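You operate a simulated robot arm through the tools that you are given. There is no shell and no other tool. Be economical: measure what you need, move in short steps, check, and stop when the job is done.

You are at the controls of a simulated robot arm. One attempt, no reset.

JOB
Stop the tap, put the blue tumbler in the basin, dry the splashes.
Fine: tap and basin by the end wall; the grey cloth, back where it lay; nothing wet left on the top beside the basin; leave the other tumbler.
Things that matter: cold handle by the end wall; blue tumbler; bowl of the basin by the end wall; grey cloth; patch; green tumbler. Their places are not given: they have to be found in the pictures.

Only the result counts: the job must be done as asked and must still hold three seconds after the hand-in. Knocking over, shifting, dropping, spilling or breaking anything else fails it. Flat cloth is picked up by pressing the open fingertips on it (5 to 10 N) and closing them slowly along it; thin cloth reads only 2 to 8 mm in the jaws.

ROBOT AND FRAMES
A 6-joint arm with a two-finger parallel gripper, fixed in place. Base frame: the origin is at the foot of the arm, x ahead of it, y to its left, z up. Readings come in m, degrees, newtons and seconds.
Its first joint turns from -115.0 to 115.0 degrees. Payload 4.2 kg.
Tool frame: the origin (TCP) lies between the finger pads and is the grasp point; the fingertips stand 0.023 m ahead of it; z points along the fingers, y is the line along which they close. The gripper opens to 0.094 m. The fingers are 0.038 m wide and 0.01 m thick; the gripper's body (0.054 by 0.096 m) begins 0.039 m behind the TCP.
Orientation is that of the tool frame in the base frame, as a unit quaternion [x, y, z, w]. With the fingers straight down and closing along the base's y, the tool's x points along the base's -x, its y along +y and its z along -z.

CONTROLS
- The arm moves only by the tool servo_tool. Its argument "series" is a list of rows, each a list of 3 entries, a list of its own where there are three numbers: the shift along the tool's x, y, z in units of 20 mm (1.0 is 20 mm), then the turn, a rotation vector about the tool's x, y, z in units of 6 degrees (1.0 is 6 degrees), then the closure in counts, from 0 (fully open) to 255 (shut). In form: [[[dx, dy, dz], [wx, wy, wz], jaw], ...]. A call has 1 to 10 rows; each row shifts and turns the commanded pose from where the row before left it, along the tool's axes as they then stand. A call with a number of a shift or a turn outside -1 to 1 is refused whole. A row lasts 0.2 s, in which the tool goes at most 0.05 m and 8.6 degrees; a call with a longer step from one row to the next is refused whole, and so is a gripper value outside its range. Where a pose cannot be reached the arm comes as near as it can. A force on the tool above 40 N (or 10 N above the force at the start of the call, whichever is more), or a blocked arm, ends the call early, and 0.2 s more pass. The fingers move at their own pace (about 0.108 m/s each) and stop on an object; they squeeze with about 28 N. The grip force told is the motor's: it shows also when the fingers shut on nothing. Time passes only in rows, and 0.2 s behind the last, so rows that do not move let the fingers close. The reply holds the time, the measured pose of the TCP, the force on the tool along the base axes, the opening and the grip force, in the units named above and with some noise.
- Cameras (640 x 400 px; columns grow to the right, rows downward): "scene" is fixed at [0.4049, -0.4981, 1.6264]; the picture's right is [0.98, -0.21, 0.00], its down [-0.17, -0.76, -0.62] and it looks along [0.13, 0.61, -0.78] (base axes); focal length 243 px, centre (320, 200). "wrist" rides on the gripper at [-0.039, 0, -0.044] in the tool frame; the picture's right is [0.00, -1.00, 0.00], its down [0.97, 0.00, -0.24] and it looks along [0.24, 0.00, 0.97] (tool axes); focal length 218 px, centre (320, 200).
- snapshot(camera): a new picture of that camera. It takes no simulated time.
- raise_lower(by): slides the trunk up (or, below 0, down) by that many m; the arm rides with it, the base frame stays. It gives what a move gives, with no picture.
- measure_at(camera, pixels): for up to 12 pixels [column, row] of the newest picture of that camera ("zoom" is the newest enlarged one), the place [x, y, z] in the base frame of the surface seen there, good to about 0.002 m, but the place of the scene camera against the robot may be out by one fixed shift of up to 0.012 m in any direction. It takes no simulated time.
- zoom(camera, box): a new picture of the part [left, top, right, bottom] of that camera's present view, enlarged. It takes no simulated time.
- finish_job(): hands the job in; it is judged then, once.

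Go step by step. Measure first, check grasps and placings, and put right what went wrong. The budget is 80 turns and 54 pictures, counting those below and the enlarged ones. Unless the task says otherwise, let go and move clear before handing in, and close with one line.

The tools are called after "Emit:" as name(argument=value, ...) on one line, values as JSON. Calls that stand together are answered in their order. servo_tool: Moves the arm, as the interface text tells. Its arguments: {"type":"object","properties":{"series":{"type":"array"}},"required":["series"]} The other tools are called the same way: raise_lower (by) slides the trunk up or down; snapshot (camera) takes a picture; measure_at (camera, pixels) gives the place of the surface under pixels of a picture; zoom (camera, box) takes an enlarged picture of a part of a camera's view; finish_job () hands the job in.

At the start:

```text
time: 0.0
tool_pos: [0.5787, 0.1703, 1.1953]
ee_rot: [0.001, 1.0, 0.0, 0.0]
contact_force: [-0.3, 0.2, -1.4]
finger_gap: 0.094
grip_force: 0.0
trunk travel left (down, up): [-0.55, 0.44]
```

scene: 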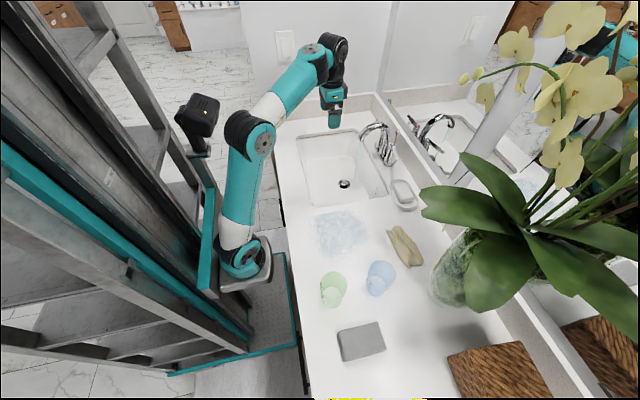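
wrist: 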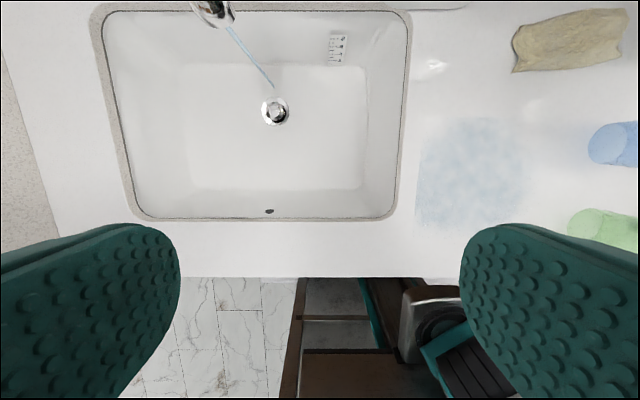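

The scene shows the basin near (340,165), tap near (380,145), wet patch (342,232), green tumbler (333,288), blue tumbler (381,278), grey cloth (361,341) and a beige one (405,245). I'll look closer at the tap and the counter.

Emit:
zoom(camera="scene", box=[330, 100, 450, 220])

Emit:
zoom(camera="scene", box=[290, 200, 450, 380])

Emit:
measure_at(camera="scene", pixels=[[342, 232], [316, 216], [358, 210], [322, 256], [368, 246], [361, 341], [338, 330], [379, 322], [344, 362], [386, 350], [345, 184], [410, 240]])

```text
3.33 times, centred on (390, 160) of scene
```

zoom: 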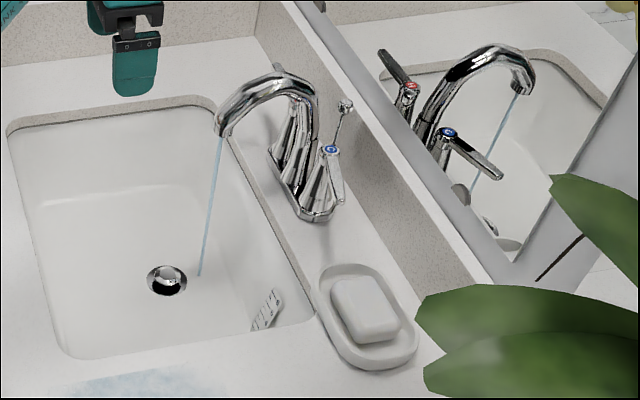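

```text
2.22 times, centred on (370, 290) of scene
```

zoom: 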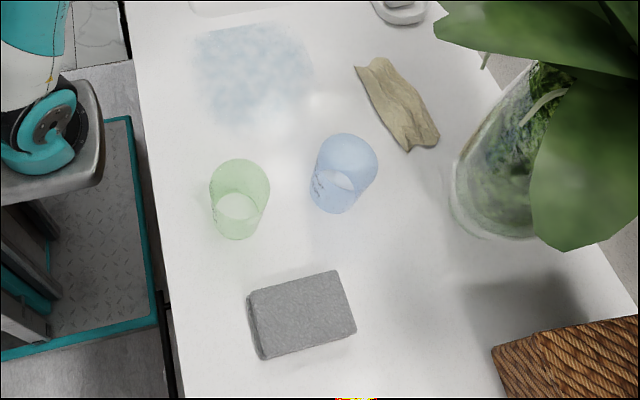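

```text
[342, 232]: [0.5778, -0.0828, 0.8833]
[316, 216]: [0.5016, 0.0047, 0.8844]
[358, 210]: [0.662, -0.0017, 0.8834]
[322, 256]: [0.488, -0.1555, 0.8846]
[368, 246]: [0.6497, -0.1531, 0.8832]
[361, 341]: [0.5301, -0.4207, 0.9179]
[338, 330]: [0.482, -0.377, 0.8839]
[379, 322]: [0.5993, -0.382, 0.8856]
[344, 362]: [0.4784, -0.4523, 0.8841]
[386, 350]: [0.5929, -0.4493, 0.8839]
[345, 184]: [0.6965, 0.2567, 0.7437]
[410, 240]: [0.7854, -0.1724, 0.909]
```

The grey cloth is a thick pad about 34 mm high, and the cold handle (blue cap) needs a closer view. I'll zoom in and measure the tap and tumblers.

Emit:
zoom(camera="scene", box=[365, 110, 405, 170])

Emit:
zoom(camera="wrist", box=[100, 0, 420, 200])

Emit:
measure_at(camera="wrist", pixels=[[120, 20], [395, 20], [145, 205], [385, 210], [275, 112], [275, 160], [213, 12], [425, 125], [520, 125], [425, 220], [515, 215], [520, 170]])

```text
6.67 times, centred on (385, 140) of scene
```

zoom: 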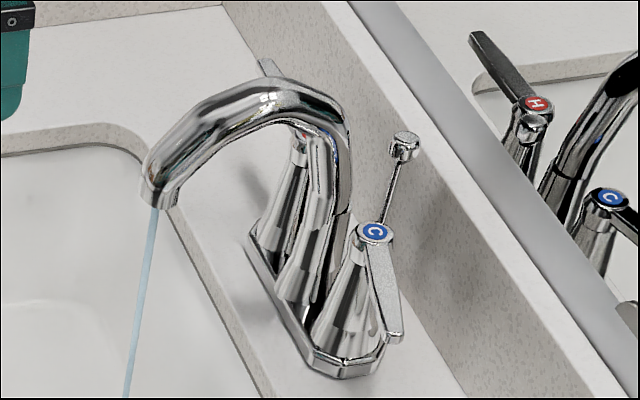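

```text
2.00 times, centred on (260, 100) of wrist
```

zoom: 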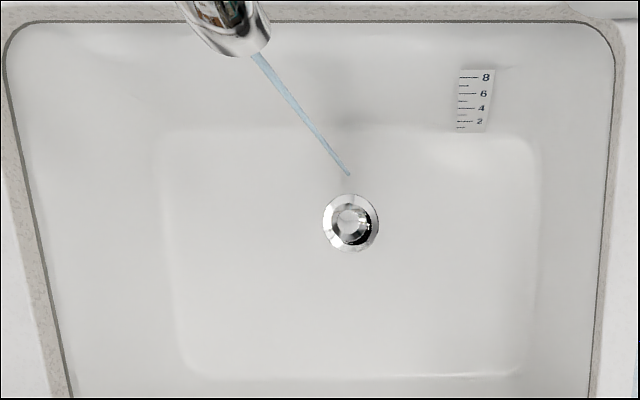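

```text
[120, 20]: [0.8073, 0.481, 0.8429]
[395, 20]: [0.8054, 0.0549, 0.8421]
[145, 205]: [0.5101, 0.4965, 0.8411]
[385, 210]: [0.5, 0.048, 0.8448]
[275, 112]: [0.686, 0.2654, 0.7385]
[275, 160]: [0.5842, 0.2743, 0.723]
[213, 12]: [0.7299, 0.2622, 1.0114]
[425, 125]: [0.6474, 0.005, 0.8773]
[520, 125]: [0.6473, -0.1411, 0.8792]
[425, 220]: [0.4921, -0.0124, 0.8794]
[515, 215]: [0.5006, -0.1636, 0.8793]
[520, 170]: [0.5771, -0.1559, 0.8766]
```

The cold lever runs from its cap at (375,230) to a tip at (392,335) in the tap zoom. I'll zoom the scene tap again, then measure cap, levers and stick.

Emit:
zoom(camera="scene", box=[361, 110, 409, 140])

Emit:
zoom(camera="scene", box=[337, 110, 433, 170])

Emit:
measure_at(camera="zoom", pixels=[[375, 232], [381, 260], [387, 295], [391, 325], [393, 338], [268, 68], [405, 145], [300, 135], [155, 195], [340, 110], [340, 365], [330, 320]])

```text
13.33 times, centred on (385, 125) of scene
```

zoom: 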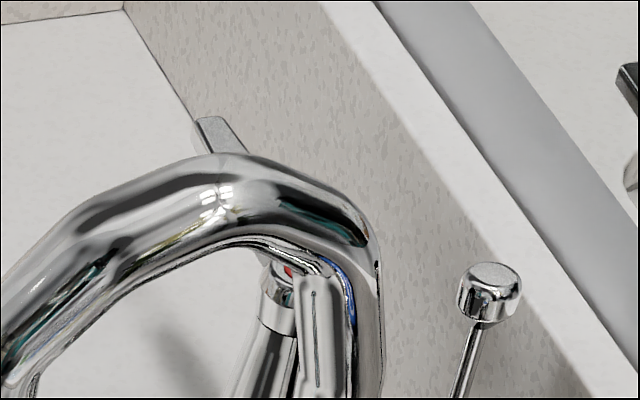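

```text
6.67 times, centred on (385, 140) of scene
```

zoom: 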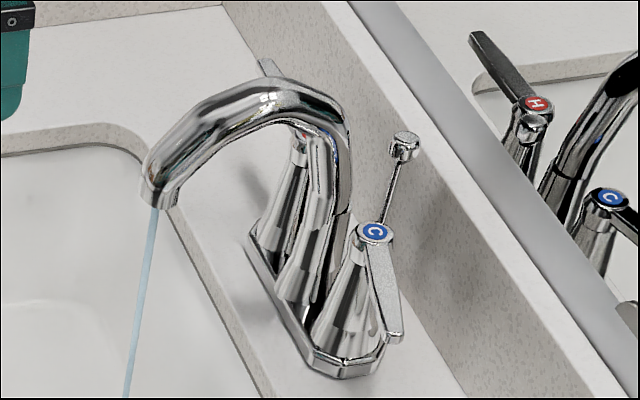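

```text
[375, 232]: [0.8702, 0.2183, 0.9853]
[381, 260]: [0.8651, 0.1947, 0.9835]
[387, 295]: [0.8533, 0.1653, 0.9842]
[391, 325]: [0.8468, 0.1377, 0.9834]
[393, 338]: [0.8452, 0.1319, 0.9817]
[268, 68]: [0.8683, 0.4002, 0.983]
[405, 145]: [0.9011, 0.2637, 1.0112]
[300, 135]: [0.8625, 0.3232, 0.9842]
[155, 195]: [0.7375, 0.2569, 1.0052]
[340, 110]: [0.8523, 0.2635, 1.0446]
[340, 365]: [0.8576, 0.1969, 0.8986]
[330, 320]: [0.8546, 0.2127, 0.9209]
```

Readings: the cold lever pivots near (0.870,0.218) with its tip near (0.846,0.131), about 15° toward the room, while the hot (closed) lever points straight out. So closing probably means pushing the cold tip toward +x. I'll move above it with the fingers shut and check with the wrist camera.

Emit:
servo_tool(series=[[[-1, -0.17, -0.2], [0, 0, 0], 255], [[-1, -0.17, 0.3], [0, 0, 0], 255], [[-1, -0.17, 0.3], [0, 0, 0], 255], [[-1, -0.17, 0.3], [0, 0, 0], 255], [[-1, -0.17, 0.3], [0, 0, 0], 255], [[-1, -0.17, 0.3], [0, 0, 0], 255], [[-1, -0.17, 0.3], [0, 0, 0], 255], [[-1, -0.17, 0.3], [0, 0, 0], 255], [[-1, -0.17, 0.3], [0, 0, 0], 255]])

Emit:
snapshot(camera="wrist")

```text
time: 2.0
tool_pos: [0.7396, 0.1301, 1.1365]
ee_rot: [-0.001, 1.0, 0.001, 0.001]
contact_force: [-0.6, -0.6, 0.4]
finger_gap: 0.0
grip_force: 28.4
out of reach, approached as far as the arm can: row 7, 8, 9
trunk travel left (down, up): [-0.55, 0.44]
```

```text
45 pictures are left
```

wrist: 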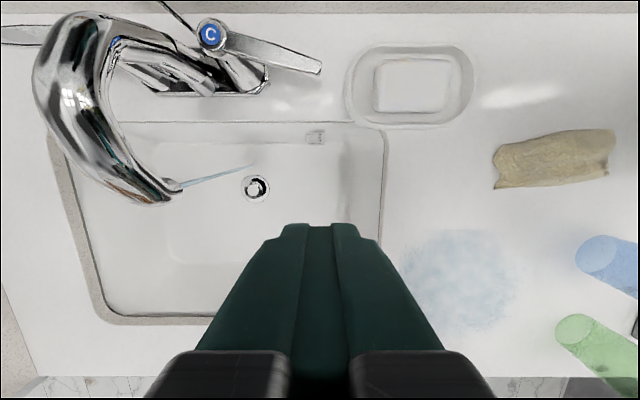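

The arm ran out of reach here at x=0.74, so I should raise the trunk and come in lower. First I'll measure the lever with the wrist camera: cap (209,34), tip (318,68).

Emit:
measure_at(camera="wrist", pixels=[[209, 34], [240, 43], [280, 57], [316, 68], [30, 32], [175, 187], [255, 187], [380, 90], [440, 270], [365, 50], [468, 90], [590, 30]])

Emit:
raise_lower(by=0.15)

```text
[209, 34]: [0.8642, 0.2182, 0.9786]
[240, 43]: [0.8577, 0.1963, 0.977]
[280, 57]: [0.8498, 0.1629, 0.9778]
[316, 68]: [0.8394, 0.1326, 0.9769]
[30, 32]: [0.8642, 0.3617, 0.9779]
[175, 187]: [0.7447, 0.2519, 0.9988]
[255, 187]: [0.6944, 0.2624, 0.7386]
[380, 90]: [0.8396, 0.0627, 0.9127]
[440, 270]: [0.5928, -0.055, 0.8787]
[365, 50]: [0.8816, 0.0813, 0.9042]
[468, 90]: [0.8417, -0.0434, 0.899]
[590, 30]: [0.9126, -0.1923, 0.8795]
```

```text
time: 3.8
tool_pos: [0.7388, 0.1303, 1.2865]
ee_rot: [-0.001, 1.0, 0.001, 0.001]
contact_force: [-0.6, 0.3, 0.7]
finger_gap: 0.0002
grip_force: 27.4
trunk travel left (down, up): [-0.7, 0.29]
```

The lever goes from pivot (0.864,0.218) to tip (0.838,0.130), top at z 0.978. I'll descend on its room side at y≈0.148, x≈0.795.

Emit:
servo_tool(series=[[[0, 0.1, 1], [0, 0, 0], 255], [[0, 0.1, 1], [0, 0, 0], 255], [[0, 0.1, 1], [0, 0, 0], 255], [[-0.3, 0.1, 1], [0, 0, 0], 255], [[-0.4, 0.1, 1], [0, 0, 0], 255], [[-0.4, 0.1, 1], [0, 0, 0], 255], [[-0.4, 0.1, 1], [0, 0, 0], 255], [[-0.4, 0.1, 1], [0, 0, 0], 255], [[-0.4, 0.1, 1], [0, 0, 0], 255], [[-0.4, 0, 1], [0, 0, 0], 255]])

```text
time: 6.0
tool_pos: [0.793, 0.1497, 1.0877]
ee_rot: [0.0, 1.0, 0.001, 0.001]
contact_force: [-0.7, -0.2, 1.3]
finger_gap: 0.0002
grip_force: 27.8
trunk travel left (down, up): [-0.7, 0.29]
```

At (0.793,0.150,1.088), clear. Now down to z≈0.983, then a gentle push in +x.

Emit:
servo_tool(series=[[[0, 0, 1], [0, 0, 0], 255], [[0, 0, 1], [0, 0, 0], 255], [[0, 0, 1], [0, 0, 0], 255], [[0, 0, 1], [0, 0, 0], 255], [[0, 0, 1], [0, 0, 0], 255], [[0, 0, 0.2], [0, 0, 0], 255], [[0, 0, 0], [0, 0, 0], 255]])

Emit:
servo_tool(series=[[[-0.4, 0, 0], [0, 0, 0], 255], [[-0.3, 0, 0], [0, 0, 0], 255], [[-0.3, 0, 0], [0, 0, 0], 255], [[-0.25, 0, 0], [0, 0, 0], 255], [[-0.25, 0, 0], [0, 0, 0], 255], [[-0.25, 0, 0], [0, 0, 0], 255], [[-0.25, 0, 0], [0, 0, 0], 255], [[0, 0, 0], [0, 0, 0], 255]])

Emit:
zoom(camera="scene", box=[337, 110, 433, 170])

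```text
time: 7.5
tool_pos: [0.7926, 0.1482, 0.9829]
ee_rot: [0.001, 1.0, 0.001, 0.001]
contact_force: [-0.8, -0.1, 0.0]
finger_gap: 0.0
grip_force: 27.8
trunk travel left (down, up): [-0.7, 0.29]
```

```text
time: 9.3
tool_pos: [0.834, 0.1482, 0.9824]
ee_rot: [0.0, 1.0, 0.001, 0.0]
contact_force: [0.3, -0.5, -0.3]
finger_gap: 0.0
grip_force: 27.9
trunk travel left (down, up): [-0.7, 0.29]
```

```text
6.67 times, centred on (385, 140) of scene
```

zoom: 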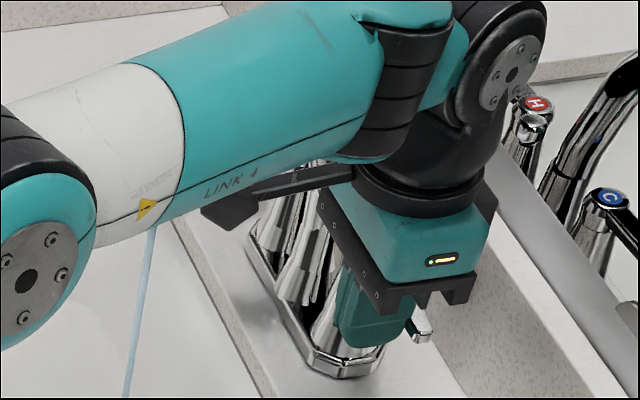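

The lever moved with little force but the water still runs (stream at (140,300)). I'll push on in small steps.

Emit:
servo_tool(series=[[[-0.2, 0, 0], [0, 0, 0], 255], [[-0.2, 0, 0], [0, 0, 0], 255], [[-0.2, 0, 0], [0, 0, 0], 255], [[0, 0, 0], [0, 0, 0], 255]])

Emit:
zoom(camera="scene", box=[337, 110, 433, 170])

Emit:
snapshot(camera="wrist")

```text
time: 10.3
tool_pos: [0.8394, 0.1491, 0.9833]
ee_rot: [0.0, 1.0, 0.0, -0.001]
contact_force: [-34.6, -3.1, 2.8]
finger_gap: 0.0
grip_force: 28.0
out of reach, approached as far as the arm can: row 3
trunk travel left (down, up): [-0.7, 0.29]
```

```text
6.67 times, centred on (385, 140) of scene
```

zoom: 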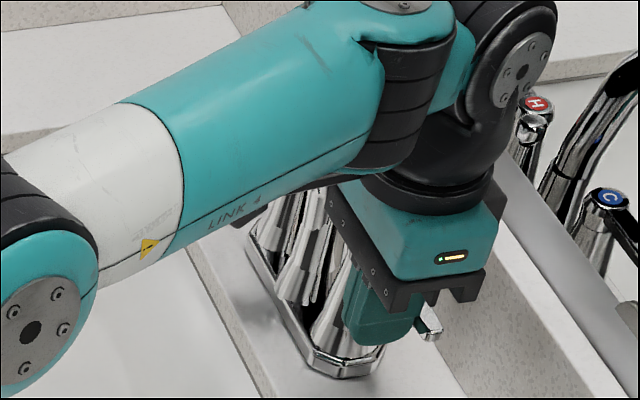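

```text
42 pictures are left
```

wrist: 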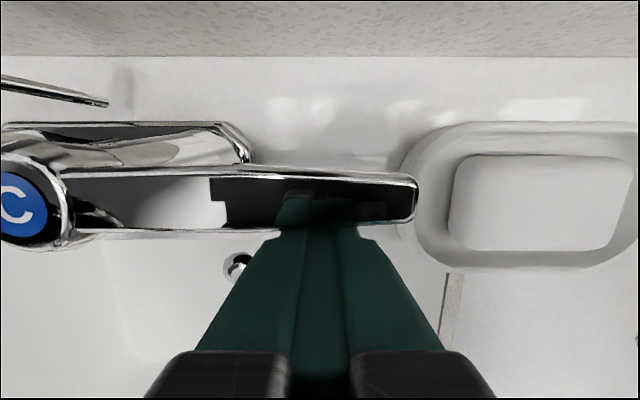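

The lever is at its stop (35 N) and straight out, and the stream is gone. I'll back off and rise, then check.

Emit:
servo_tool(series=[[[1, 0, 0], [0, 0, 0], 255], [[1, 0, 0], [0, 0, 0], 255], [[0.5, 0, -1], [0, 0, 0], 255], [[0.5, 0, -1], [0, 0, 0], 255], [[1, -1, -1], [0, 0, 0], 255], [[1, -1, -1], [0, 0, 0], 255], [[1, -1, -1], [0, 0, 0], 255], [[1, -1, -1], [0, 0, 0], 0], [[1, -1, 0], [0, 0, 0], 0], [[1, -1, 0], [0, 0, 0], 0]])

Emit:
snapshot(camera="scene")

Emit:
snapshot(camera="wrist")

```text
time: 12.6
tool_pos: [0.6615, 0.028, 1.1036]
ee_rot: [0.0, 1.0, 0.001, 0.0]
contact_force: [0.7, 0.5, -0.9]
finger_gap: 0.094
grip_force: 0.0
trunk travel left (down, up): [-0.7, 0.29]
```

```text
41 pictures are left
```

scene: 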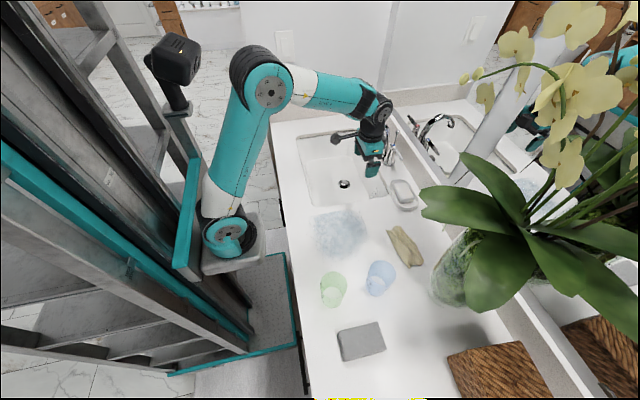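

```text
40 pictures are left
```

wrist: 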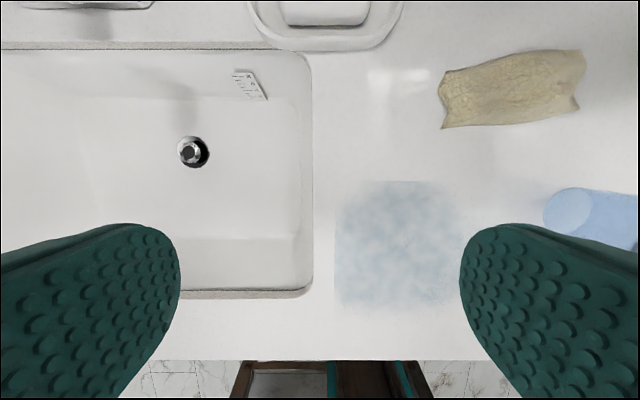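

The tap is off: no stream in either picture. Next, I'll move over the tumblers to measure them.

Emit:
servo_tool(series=[[[0, -1, -1], [0, 0, 0], 0], [[0, -1, -1], [0, 0, 0], 0], [[0, -1, 0], [0, 0, 0], 0], [[0, -1, 0], [0, 0, 0], 0], [[0, -1, 0], [0, 0, 0], 0], [[0, -1, 0], [0, 0, 0], 0], [[0, -1, 0], [0, 0, 0], 0], [[0, -1, 0], [0, 0, 0], 0], [[0, -1, 0], [0, 0, 0], 0], [[0, -1, 0], [0, 0, 0], 0]])

Emit:
snapshot(camera="wrist")

```text
time: 14.8
tool_pos: [0.661, -0.1709, 1.1434]
ee_rot: [0.0, 1.0, 0.0, 0.001]
contact_force: [-0.4, -0.1, -0.4]
finger_gap: 0.094
grip_force: 0.0
trunk travel left (down, up): [-0.7, 0.29]
```

```text
39 pictures are left
```

wrist: 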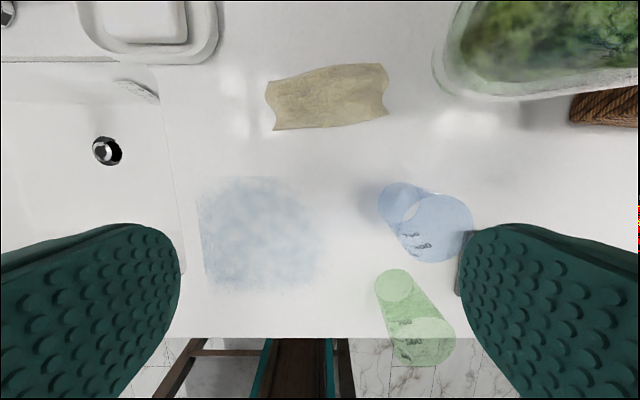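

I see the blue tumbler's rim near (440,228) and base near (400,203), and the green one's at (425,345)/(393,287). I'll measure both.

Emit:
measure_at(camera="wrist", pixels=[[410, 228], [440, 196], [472, 225], [440, 260], [380, 200], [400, 184], [420, 200], [390, 345], [420, 320], [452, 340], [377, 285], [440, 228]])

Emit:
zoom(camera="wrist", box=[350, 170, 510, 270])

```text
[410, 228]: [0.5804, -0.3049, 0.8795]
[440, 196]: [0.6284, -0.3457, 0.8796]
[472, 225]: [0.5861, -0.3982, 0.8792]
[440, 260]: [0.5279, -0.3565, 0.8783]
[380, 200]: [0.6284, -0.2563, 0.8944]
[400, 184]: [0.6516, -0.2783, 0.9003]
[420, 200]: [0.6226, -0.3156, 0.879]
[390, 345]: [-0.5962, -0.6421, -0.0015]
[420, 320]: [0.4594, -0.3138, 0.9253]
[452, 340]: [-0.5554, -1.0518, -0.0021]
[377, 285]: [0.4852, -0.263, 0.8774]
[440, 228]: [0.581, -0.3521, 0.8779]
```

```text
4.00 times, centred on (430, 220) of wrist
```

zoom: 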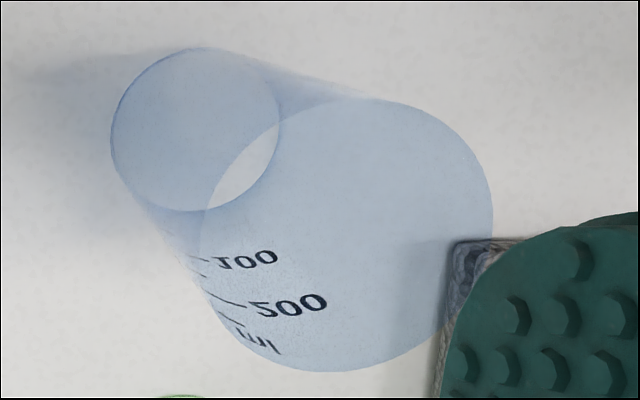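

Ray geometry puts the blue tumbler at about (0.621,−0.286): base 60 mm, rim ~70 mm, height ~108 mm (rim z≈0.988). I'll move above it, tips still over the rim, and check the alignment.

Emit:
servo_tool(series=[[[0.33, -0.95, 0], [0, 0, 0], 0], [[0.33, -0.95, 0], [0, 0, 0], 0], [[0.33, -0.95, 0], [0, 0, 0], 0], [[0.33, -0.95, 0], [0, 0, 0], 0], [[0.34, -0.95, 0.5], [0, 0, 0], 0], [[0.34, -0.98, 0.7], [0, 0, 0], 0], [[0, 0, 1], [0, 0, 0], 0], [[0, 0, 1], [0, 0, 0], 0], [[0, 0, 0.5], [0, 0, 0], 0], [[0, 0, 0], [0, 0, 0], 0]])

Emit:
snapshot(camera="wrist")

```text
time: 16.9
tool_pos: [0.6219, -0.2868, 1.0681]
ee_rot: [-0.001, 1.0, 0.001, 0.0]
contact_force: [0.0, -0.1, 0.7]
finger_gap: 0.0939
grip_force: 0.1
trunk travel left (down, up): [-0.7, 0.29]
```

```text
37 pictures are left
```

wrist: 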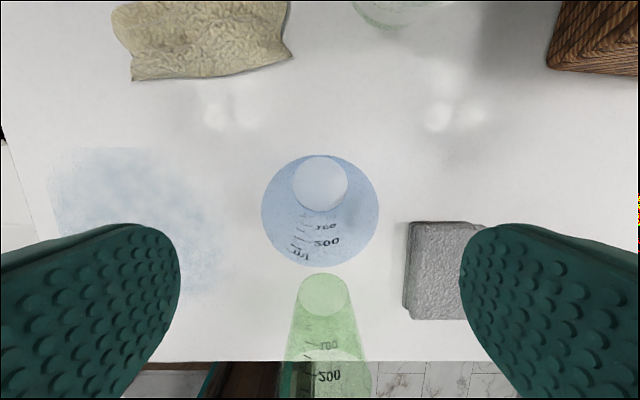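

The tumbler is centred between the fingers (rim at (320,211)). I'll go down to z≈0.962 and close.

Emit:
servo_tool(series=[[[0, 0, 1], [0, 0, 0], 0], [[0, 0, 1], [0, 0, 0], 0], [[0, 0, 1], [0, 0, 0], 0], [[0, 0, 1], [0, 0, 0], 0], [[0, 0, 1], [0, 0, 0], 0], [[0, 0, 0.3], [0, 0, 0], 0], [[0, 0, 0], [0, 0, 0], 0]])

Emit:
servo_tool(series=[[[0, 0, 0], [0, 0, 0], 40], [[0, 0, 0], [0, 0, 0], 80], [[0, 0, 0], [0, 0, 0], 120], [[0, 0, 0], [0, 0, 0], 120]])

```text
time: 18.6
tool_pos: [0.6203, -0.285, 0.9625]
ee_rot: [0.0, 1.0, 0.001, 0.001]
contact_force: [-0.2, 0.0, -0.3]
finger_gap: 0.094
grip_force: 0.1
trunk travel left (down, up): [-0.7, 0.29]
```

```text
time: 19.6
tool_pos: [0.6208, -0.2863, 0.9626]
ee_rot: [-0.001, 1.0, 0.001, 0.0]
contact_force: [0.1, 0.3, 0.4]
finger_gap: 0.066
grip_force: 28.4
trunk travel left (down, up): [-0.7, 0.29]
```

Gripped at 66 mm with 28 N. I'll lift 0.14 m slowly and check.

Emit:
servo_tool(series=[[[0, 0, -0.3], [0, 0, 0], 140], [[0, 0, -0.7], [0, 0, 0], 140], [[0, 0, -1], [0, 0, 0], 140], [[0, 0, -1], [0, 0, 0], 140], [[0, 0, -1], [0, 0, 0], 140], [[0, 0, -1], [0, 0, 0], 140], [[0, 0, -1], [0, 0, 0], 140], [[0, 0, -1], [0, 0, 0], 140]])

Emit:
snapshot(camera="wrist")

```text
time: 21.4
tool_pos: [0.6216, -0.287, 1.1023]
ee_rot: [0.001, 1.0, 0.0, 0.001]
contact_force: [0.2, 0.4, -0.3]
finger_gap: 0.0641
grip_force: 28.0
trunk travel left (down, up): [-0.7, 0.29]
```

```text
36 pictures are left
```

wrist: 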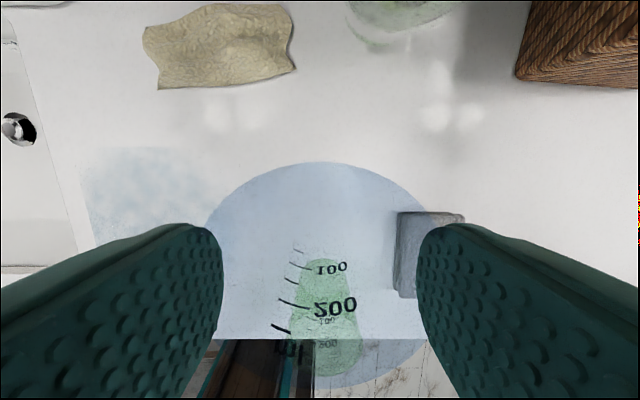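

The gap shrank to 64 mm and the rim looks different than expected, perhaps slipped. I'll check from the scene camera.

Emit:
zoom(camera="scene", box=[320, 200, 448, 280])

```text
5.00 times, centred on (384, 240) of scene
```

zoom: 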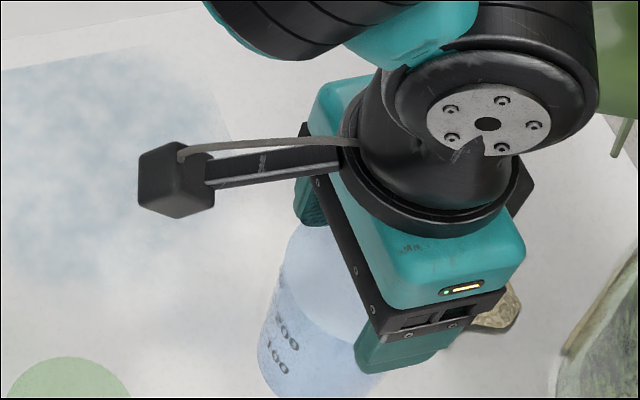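

Emit:
measure_at(camera="zoom", pixels=[[278, 369], [283, 330], [290, 240], [265, 350], [272, 380], [300, 380], [380, 360], [310, 200]])

Emit:
measure_at(camera="wrist", pixels=[[333, 269], [335, 308], [320, 165], [240, 205], [290, 347], [297, 250], [320, 340], [400, 375], [218, 260], [420, 260]])

Emit:
zoom(camera="scene", box=[330, 230, 426, 290])

```text
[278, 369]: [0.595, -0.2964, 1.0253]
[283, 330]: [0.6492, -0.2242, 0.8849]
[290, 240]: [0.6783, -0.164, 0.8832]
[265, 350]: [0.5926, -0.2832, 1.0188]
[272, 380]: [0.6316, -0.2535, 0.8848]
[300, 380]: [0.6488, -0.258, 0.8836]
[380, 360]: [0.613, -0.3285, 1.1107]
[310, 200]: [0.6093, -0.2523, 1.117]
```

```text
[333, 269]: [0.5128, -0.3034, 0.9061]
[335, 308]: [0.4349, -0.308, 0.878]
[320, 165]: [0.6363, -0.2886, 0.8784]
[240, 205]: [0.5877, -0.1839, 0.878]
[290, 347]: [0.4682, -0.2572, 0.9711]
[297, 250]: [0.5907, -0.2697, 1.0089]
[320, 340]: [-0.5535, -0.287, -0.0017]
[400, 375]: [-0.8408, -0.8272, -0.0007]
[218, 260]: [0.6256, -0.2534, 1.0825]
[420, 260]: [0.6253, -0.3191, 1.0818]
```

```text
6.67 times, centred on (378, 260) of scene
```

zoom: 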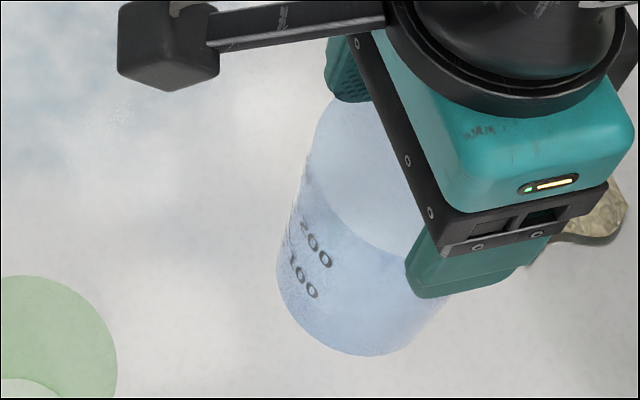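

The cup seems to have slid ~34 mm down in the jaws during the lift (rim now about 8 mm below the TCP, base ≈0.985). I'll lower it back to just over the counter and check whether it is still slipping.

Emit:
servo_tool(series=[[[0, 0, 0.8], [0, 0, 0], 255], [[0, 0, 1], [0, 0, 0], 255], [[0, 0, 1], [0, 0, 0], 255], [[0, 0, 1], [0, 0, 0], 255], [[0, 0, 0.5], [0, 0, 0], 255]])

Emit:
snapshot(camera="wrist")

Emit:
zoom(camera="scene", box=[330, 230, 426, 290])

```text
time: 22.6
tool_pos: [0.6227, -0.2854, 1.0151]
ee_rot: [-0.001, 1.0, 0.001, 0.001]
contact_force: [0.2, 0.3, -0.5]
finger_gap: 0.0641
grip_force: 27.9
trunk travel left (down, up): [-0.7, 0.29]
```

```text
33 pictures are left
```

wrist: 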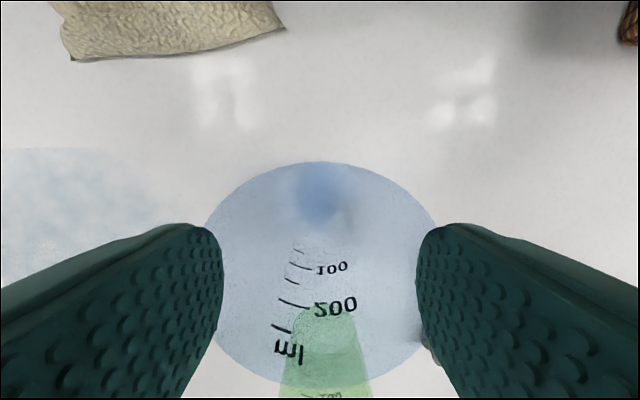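

```text
6.67 times, centred on (378, 260) of scene
```

zoom: 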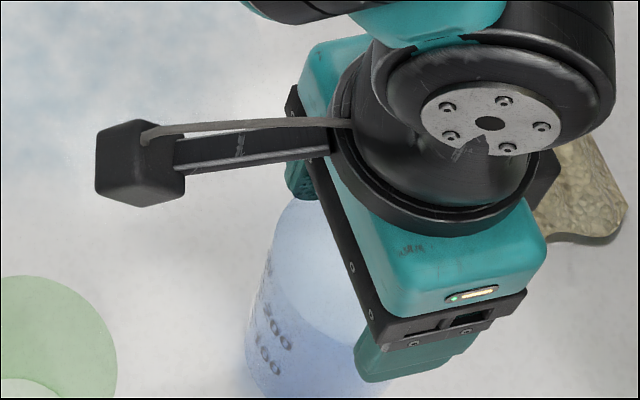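

The cup has the same position relative to the jaws as before (circle rows 163–388, gap 64.1 mm), so the grip is now stable. I'll lift a little and carry it smoothly over the basin.

Emit:
servo_tool(series=[[[0, 0, -0.4], [0, 0, 0], 255], [[0, 0, -0.6], [0, 0, 0], 255], [[0, 0, -0.6], [0, 0, 0], 255], [[0, 0, -0.6], [0, 0, 0], 255], [[0, 0.3, -0.6], [0, 0, 0], 255], [[0, 0.5, -0.2], [0, 0, 0], 255], [[0.1, 0.7, 0], [0, 0, 0], 255], [[0.1, 0.9, 0], [0, 0, 0], 255], [[0.1, 0.9, 0], [0, 0, 0], 255], [[0.1, 0.9, 0], [0, 0, 0], 255]])

Emit:
servo_tool(series=[[[0.1, 0.9, 0], [0, 0, 0], 255], [[0.1, 0.9, 0], [0, 0, 0], 255], [[0.1, 0.9, 0], [0, 0, 0], 255], [[0.1, 0.9, 0], [0, 0, 0], 255], [[0.1, 0.9, 0], [0, 0, 0], 255], [[0.1, 0.9, 0], [0, 0, 0], 255], [[0.1, 0.9, 0], [0, 0, 0], 255], [[0, 0.9, 0], [0, 0, 0], 255], [[0, 0.9, 0], [0, 0, 0], 255], [[0, 0.9, 0], [0, 0, 0], 255]])

Emit:
servo_tool(series=[[[0, 0.9, 0], [0, 0, 0], 255], [[0, 0.9, 0], [0, 0, 0], 255], [[0, 0.9, 0], [0, 0, 0], 255], [[0, 0.9, 0], [0, 0, 0], 255], [[0, 0.9, 0], [0, 0, 0], 255], [[0, 0.9, 0], [0, 0, 0], 255], [[0, 0.9, 0], [0, 0, 0], 255], [[0, 0.6, 0], [0, 0, 0], 255], [[0, 0.3, 0], [0, 0, 0], 255]])

Emit:
snapshot(camera="wrist")

Emit:
snapshot(camera="scene")

```text
time: 24.8
tool_pos: [0.6141, -0.2028, 1.0767]
ee_rot: [0.0, 1.0, 0.001, 0.001]
contact_force: [-0.5, -0.6, -0.8]
finger_gap: 0.0642
grip_force: 28.0
trunk travel left (down, up): [-0.7, 0.29]
```

```text
time: 26.9
tool_pos: [0.5992, -0.0214, 1.0771]
ee_rot: [0.0, 1.0, 0.001, 0.001]
contact_force: [-0.1, -0.6, -1.2]
finger_gap: 0.064
grip_force: 27.6
trunk travel left (down, up): [-0.7, 0.29]
```

```text
time: 28.9
tool_pos: [0.5992, 0.1229, 1.076]
ee_rot: [0.0, 1.0, 0.001, 0.001]
contact_force: [0.3, 0.3, -0.3]
finger_gap: 0.0639
grip_force: 27.8
trunk travel left (down, up): [-0.7, 0.29]
```

```text
31 pictures are left
```

wrist: 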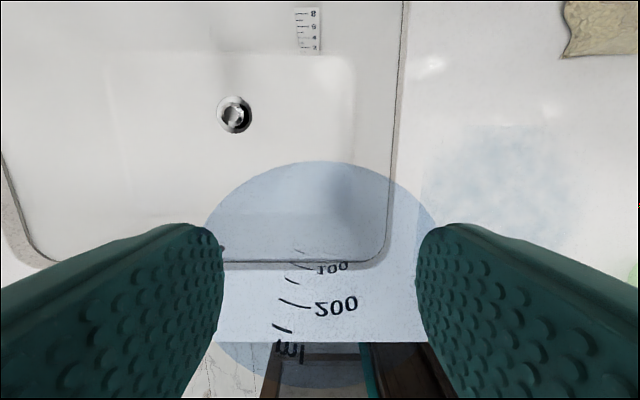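

```text
30 pictures are left
```

scene: 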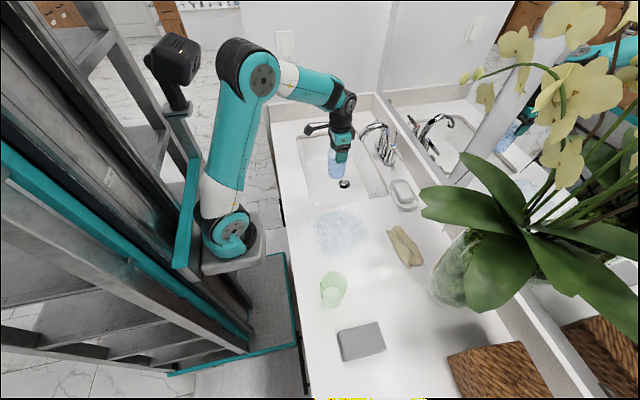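

The cup is over the basin, still stable. I'll measure the basin floor to choose the spot.

Emit:
measure_at(camera="wrist", pixels=[[235, 125], [150, 150], [180, 205], [200, 225], [300, 110], [340, 110], [352, 130], [300, 155], [120, 120], [200, 180], [120, 225], [250, 150]])

```text
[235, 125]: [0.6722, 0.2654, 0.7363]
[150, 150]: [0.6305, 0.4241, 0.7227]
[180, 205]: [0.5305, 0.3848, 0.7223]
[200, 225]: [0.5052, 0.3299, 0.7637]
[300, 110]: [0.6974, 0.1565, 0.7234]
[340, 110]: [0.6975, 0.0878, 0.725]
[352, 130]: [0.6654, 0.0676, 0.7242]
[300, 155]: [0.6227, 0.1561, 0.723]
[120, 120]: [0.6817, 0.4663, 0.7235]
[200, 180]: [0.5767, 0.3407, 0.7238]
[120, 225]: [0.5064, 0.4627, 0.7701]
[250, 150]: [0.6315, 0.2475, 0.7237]
```

The floor is flat at z≈0.7235 for x 0.53–0.70, y 0.07–0.46. Before lowering I'll check the height of the box sticking out of the wrist at scene (310,129).

Emit:
measure_at(camera="scene", pixels=[[308, 129], [312, 132], [322, 127], [340, 128], [335, 172], [338, 178]])

Emit:
servo_tool(series=[[[-0.2, 0.5, 0.3], [0, 0, 0], 255], [[-0.2, 0.8, 0.6], [0, 0, 0], 255], [[-0.1, 0.8, 0.8], [0, 0, 0], 255], [[0, 0.6, 0.8], [0, 0, 0], 255], [[0, 0.3, 0.8], [0, 0, 0], 255], [[0, 0, 0.8], [0, 0, 0], 255], [[0, 0, 0.8], [0, 0, 0], 255], [[0, 0, 0.6], [0, 0, 0], 255]])

```text
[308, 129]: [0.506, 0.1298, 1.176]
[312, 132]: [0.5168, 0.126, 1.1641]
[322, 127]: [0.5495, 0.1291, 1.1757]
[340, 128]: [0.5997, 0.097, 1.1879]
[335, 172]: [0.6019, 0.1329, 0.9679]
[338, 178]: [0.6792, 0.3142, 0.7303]
```

```text
time: 30.8
tool_pos: [0.6095, 0.183, 0.9666]
ee_rot: [0.0, 1.0, 0.0, 0.0]
contact_force: [-0.1, -0.7, -1.2]
finger_gap: 0.0639
grip_force: 28.1
trunk travel left (down, up): [-0.7, 0.29]
```

The box sits ~80 mm above the TCP, so it clears the rim. The cup's low edge reads ~0.114 below the TCP, so floor contact should come at TCP z≈0.84. Lowering to 0.855 first, then in fine steps.

Emit:
servo_tool(series=[[[0, 0, 0.6], [0, 0, 0], 255], [[0, 0, 0.9], [0, 0, 0], 255], [[0, 0, 0.9], [0, 0, 0], 255], [[0, 0, 0.9], [0, 0, 0], 255], [[0, 0, 0.9], [0, 0, 0], 255], [[0, 0, 0.8], [0, 0, 0], 255], [[0, 0, 0.4], [0, 0, 0], 255], [[0, 0, 0.1], [0, 0, 0], 255], [[0, 0, 0], [0, 0, 0], 255]])

Emit:
servo_tool(series=[[[0, 0, 0.12], [0, 0, 0], 255], [[0, 0, 0.12], [0, 0, 0], 255], [[0, 0, 0.12], [0, 0, 0], 255], [[0, 0, 0], [0, 0, 0], 255]])

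```text
time: 32.8
tool_pos: [0.6101, 0.1819, 0.8565]
ee_rot: [0.001, 1.0, 0.001, 0.0]
contact_force: [-0.1, -0.1, 0.3]
finger_gap: 0.0644
grip_force: 27.8
trunk travel left (down, up): [-0.7, 0.29]
```

```text
time: 33.8
tool_pos: [0.6102, 0.1823, 0.8491]
ee_rot: [-0.001, 1.0, 0.001, 0.001]
contact_force: [-0.4, 0.4, -0.1]
finger_gap: 0.0643
grip_force: 27.7
trunk travel left (down, up): [-0.7, 0.29]
```

No contact yet at 0.849; continuing in 2 mm steps.

Emit:
servo_tool(series=[[[0, 0, 0.1], [0, 0, 0], 255], [[0, 0, 0.1], [0, 0, 0], 255], [[0, 0, 0.1], [0, 0, 0], 255], [[0, 0, 0.1], [0, 0, 0], 255], [[0, 0, 0], [0, 0, 0], 255]])

Emit:
zoom(camera="scene", box=[300, 110, 396, 200])

```text
time: 35.0
tool_pos: [0.6105, 0.1819, 0.8417]
ee_rot: [0.0, 1.0, 0.0, 0.001]
contact_force: [0.2, 0.4, -0.2]
finger_gap: 0.0643
grip_force: 28.3
trunk travel left (down, up): [-0.7, 0.29]
```

```text
4.44 times, centred on (348, 155) of scene
```

zoom: 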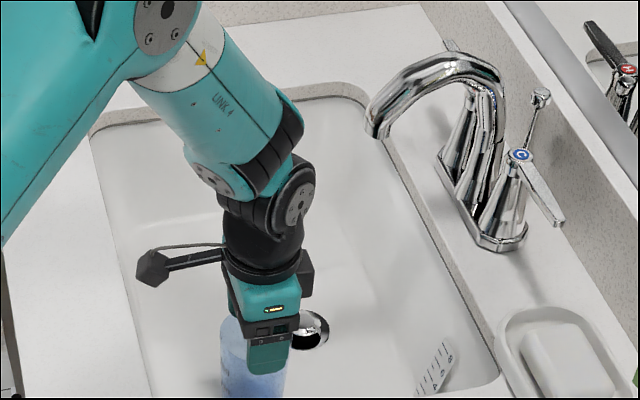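

Still no contact; the cup is just above the floor and the wrist box is clear. Continuing slowly.

Emit:
servo_tool(series=[[[0, 0, 0.1], [0, 0, 0], 255], [[0, 0, 0.1], [0, 0, 0], 255], [[0, 0, 0.1], [0, 0, 0], 255], [[0, 0, 0.1], [0, 0, 0], 255], [[0, 0, 0], [0, 0, 0], 255]])

Emit:
servo_tool(series=[[[0, 0, 0.1], [0, 0, 0], 255], [[0, 0, 0.1], [0, 0, 0], 255], [[0, 0, 0.1], [0, 0, 0], 255], [[0, 0, 0], [0, 0, 0], 255]])

```text
time: 36.1
tool_pos: [0.6118, 0.1822, 0.8346]
ee_rot: [0.0, 1.0, 0.002, 0.003]
contact_force: [-1.1, -3.8, 31.6]
finger_gap: 0.0645
grip_force: 27.6
trunk travel left (down, up): [-0.7, 0.29]
```

```text
time: 36.6
tool_pos: [0.6105, 0.1834, 0.836]
ee_rot: [0.0, 1.0, 0.004, 0.004]
contact_force: [-3.7, -2.9, 21.8]
finger_gap: 0.0643
grip_force: 27.8
trunk travel left (down, up): [-0.7, 0.29]
stopped in row 2: the force on the tool passed its limit (the readings are from after the stop); the commanded pose is now the measured one
```

Contact at TCP z≈0.836 (over 20 N). I'll ease up 1 mm, open, wait, then rise.

Emit:
servo_tool(series=[[[0, 0, -0.05], [0, 0, 0], 255], [[0, 0, 0], [0, 0, 0], 70], [[0, 0, 0], [0, 0, 0], 40], [[0, 0, 0], [0, 0, 0], 0], [[0, 0, 0], [0, 0, 0], 0]])

Emit:
snapshot(camera="wrist")

```text
time: 37.8
tool_pos: [0.6102, 0.1836, 0.8343]
ee_rot: [0.0, 1.0, 0.001, 0.003]
contact_force: [-0.1, 0.5, -0.6]
finger_gap: 0.0942
grip_force: 0.0
trunk travel left (down, up): [-0.7, 0.29]
```

```text
28 pictures are left
```

wrist: 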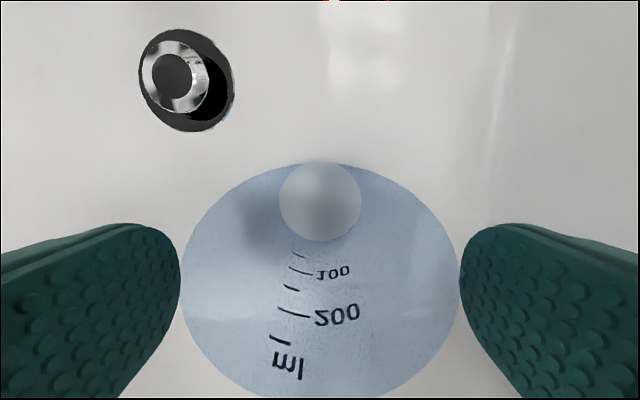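

The cup stands on the floor, released. I'll rise straight up and check it.

Emit:
servo_tool(series=[[[0, 0, -0.3], [0, 0, 0], 0], [[0, 0, -0.6], [0, 0, 0], 0], [[0, 0, -1], [0, 0, 0], 0], [[0, 0, -1], [0, 0, 0], 0], [[0, 0, -1], [0, 0, 0], 0], [[0, 0, -1], [0, 0, 0], 0], [[0, 0, -1], [0, 0, 0], 0], [[0, 0, -1], [0, 0, 0], 0], [[0, 0, -1], [0, 0, 0], 0], [[0, 0, -1], [0, 0, 0], 0]])

Emit:
snapshot(camera="wrist")

```text
time: 40.0
tool_pos: [0.6109, 0.1815, 1.0126]
ee_rot: [0.0, 1.0, 0.002, 0.003]
contact_force: [0.3, 0.3, 0.6]
finger_gap: 0.094
grip_force: 0.1
trunk travel left (down, up): [-0.7, 0.29]
```

```text
27 pictures are left
```

wrist: 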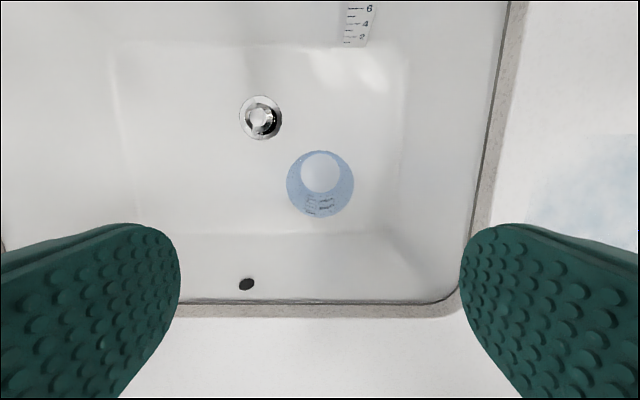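

The blue tumbler stands upright in the basin. Now on to the grey cloth, travelling high.

Emit:
servo_tool(series=[[[0, -1, -1], [0, 0, 0], 0], [[0, -1, -1], [0, 0, 0], 0], [[0, -1, -1], [0, 0, 0], 0], [[0, -1, -1], [0, 0, 0], 0], [[0, -1, 0], [0, 0, 0], 0], [[0, -1, 0], [0, 0, 0], 0], [[0, -1, 0], [0, 0, 0], 0], [[0, -1, 0], [0, 0, 0], 0], [[0, -1, 0], [0, 0, 0], 0], [[0, -1, 0], [0, 0, 0], 0]])

Emit:
servo_tool(series=[[[0, -1, 0], [0, 0, 0], 0], [[0, -1, 0], [0, 0, 0], 0], [[0, -1, 0], [0, 0, 0], 0], [[0, -1, 0], [0, 0, 0], 0], [[0, -1, 0], [0, 0, 0], 0], [[0, -1, 0], [0, 0, 0], 0], [[0, -1, 0], [0, 0, 0], 0], [[0, -1, 0], [0, 0, 0], 0], [[0, -1, 0], [0, 0, 0], 0], [[0, -1, 0], [0, 0, 0], 0]])

Emit:
servo_tool(series=[[[0, -1, 0], [0, 0, 0], 0], [[0.3, -1, 0], [0, 0, 0], 0], [[0.3, -1, 0], [0, 0, 0], 0], [[0.4, -1, 0], [0, 0, 0], 0], [[0.5, -1, 0], [0, 0, 0], 0], [[0.5, -1, 0], [0, 0, 0], 0], [[0.5, -1, 0], [0, 0, 0], 0], [[0, -1, 0], [0, 0, 0], 0], [[0, -1, 0], [0, 0, 0], 0], [[0, -0.5, 0], [0, 0, 0], 0]])

Emit:
snapshot(camera="wrist")

Emit:
snapshot(camera="scene")

```text
time: 42.2
tool_pos: [0.6099, -0.0178, 1.0912]
ee_rot: [-0.001, 1.0, 0.003, 0.003]
contact_force: [-0.1, -0.1, 0.2]
finger_gap: 0.0944
grip_force: 0.2
trunk travel left (down, up): [-0.7, 0.29]
```

```text
time: 44.4
tool_pos: [0.6106, -0.2175, 1.0908]
ee_rot: [0.0, 1.0, 0.002, 0.003]
contact_force: [0.7, 0.1, 0.9]
finger_gap: 0.0941
grip_force: 0.1
trunk travel left (down, up): [-0.7, 0.29]
```

```text
time: 46.6
tool_pos: [0.5596, -0.408, 1.0901]
ee_rot: [0.001, 1.0, 0.003, 0.003]
contact_force: [-0.5, 0.1, -0.2]
finger_gap: 0.0941
grip_force: 0.1
trunk travel left (down, up): [-0.7, 0.29]
```

```text
26 pictures are left
```

wrist: 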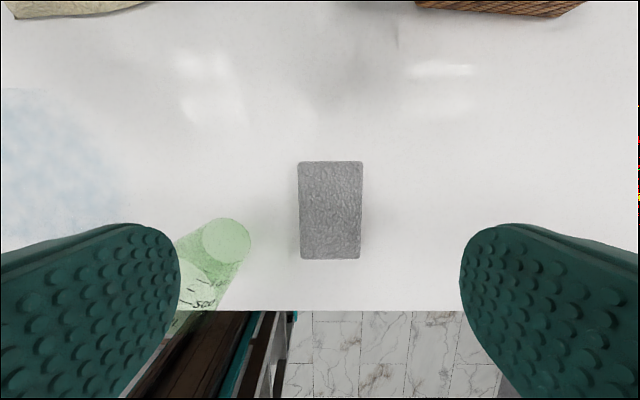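

```text
25 pictures are left
```

scene: 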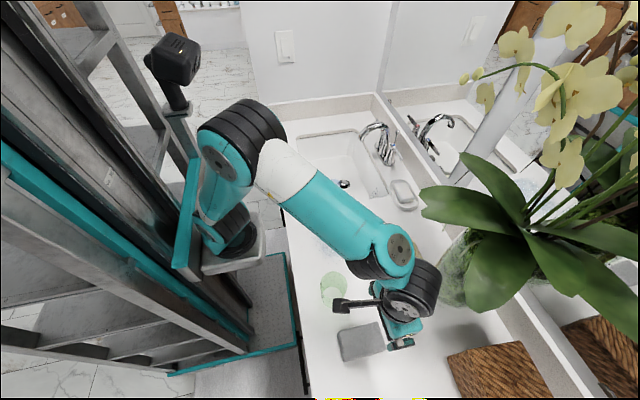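

The grey pad is at wrist (298–363, 162–260), thick and rectangular. Measuring its edges, and green's.

Emit:
measure_at(camera="wrist", pixels=[[303, 167], [358, 167], [303, 254], [356, 254], [330, 210], [330, 166], [330, 255], [302, 210], [358, 210], [240, 240], [290, 210], [375, 210]])

Emit:
zoom(camera="wrist", box=[250, 140, 410, 280])

```text
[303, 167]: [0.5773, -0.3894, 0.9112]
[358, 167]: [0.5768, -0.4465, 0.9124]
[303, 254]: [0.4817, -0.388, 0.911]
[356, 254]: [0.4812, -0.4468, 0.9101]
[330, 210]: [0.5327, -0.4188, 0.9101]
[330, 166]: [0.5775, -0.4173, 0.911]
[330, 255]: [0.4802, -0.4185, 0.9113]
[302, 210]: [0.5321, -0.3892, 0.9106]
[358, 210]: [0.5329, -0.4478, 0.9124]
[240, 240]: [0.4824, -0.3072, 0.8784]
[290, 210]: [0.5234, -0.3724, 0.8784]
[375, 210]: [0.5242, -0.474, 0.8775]
```

```text
2.86 times, centred on (330, 210) of wrist
```

zoom: 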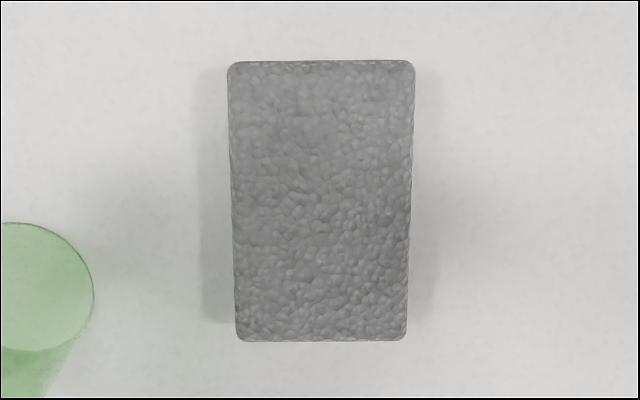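

The pad spans x 0.476–0.583, y −0.452–−0.384, z 0.879–0.911: centre (0.531,−0.418). I'll descend over it with tips about 11 mm above the counter.

Emit:
servo_tool(series=[[[0.8, -0.25, 0.5], [0, 0, 0], 0], [[0.63, -0.25, 0.9], [0, 0, 0], 0], [[0, 0, 0.9], [0, 0, 0], 0], [[0, 0, 1], [0, 0, 0], 0], [[0, 0, 1], [0, 0, 0], 0], [[0, 0, 0.9], [0, 0, 0], 0], [[0, 0, 0], [0, 0, 0], 0]])

Emit:
snapshot(camera="wrist")

```text
time: 48.2
tool_pos: [0.5321, -0.4171, 0.9859]
ee_rot: [-0.001, 1.0, 0.002, 0.003]
contact_force: [-0.3, 0.6, 0.1]
finger_gap: 0.094
grip_force: 0.1
trunk travel left (down, up): [-0.7, 0.29]
```

```text
23 pictures are left
```

wrist: 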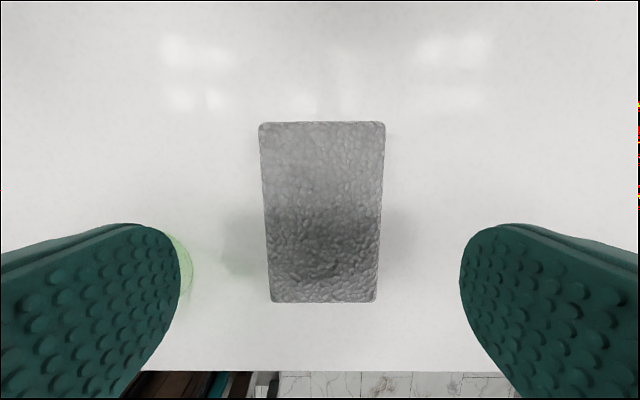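

Centred. Lowering to z≈0.913 and closing.

Emit:
servo_tool(series=[[[0, 0, 0.9], [0, 0, 0], 0], [[0, 0, 0.9], [0, 0, 0], 0], [[0, 0, 0.9], [0, 0, 0], 0], [[0, 0, 0.6], [0, 0, 0], 0], [[0, 0, 0.33], [0, 0, 0], 0], [[0, 0, 0], [0, 0, 0], 0]])

Emit:
servo_tool(series=[[[0, 0, 0], [0, 0, 0], 50], [[0, 0, 0], [0, 0, 0], 90], [[0, 0, 0], [0, 0, 0], 130], [[0, 0, 0], [0, 0, 0], 130], [[0, 0, 0], [0, 0, 0], 255], [[0, 0, 0], [0, 0, 0], 255]])

```text
time: 49.6
tool_pos: [0.5312, -0.4174, 0.9108]
ee_rot: [0.0, 1.0, 0.003, 0.003]
contact_force: [-0.1, 0.4, -0.2]
finger_gap: 0.094
grip_force: 0.0
trunk travel left (down, up): [-0.7, 0.29]
```

```text
time: 51.0
tool_pos: [0.5325, -0.4163, 0.9125]
ee_rot: [0.0, 1.0, 0.003, 0.003]
contact_force: [0.3, -0.2, -0.4]
finger_gap: 0.0675
grip_force: 27.5
trunk travel left (down, up): [-0.7, 0.29]
```

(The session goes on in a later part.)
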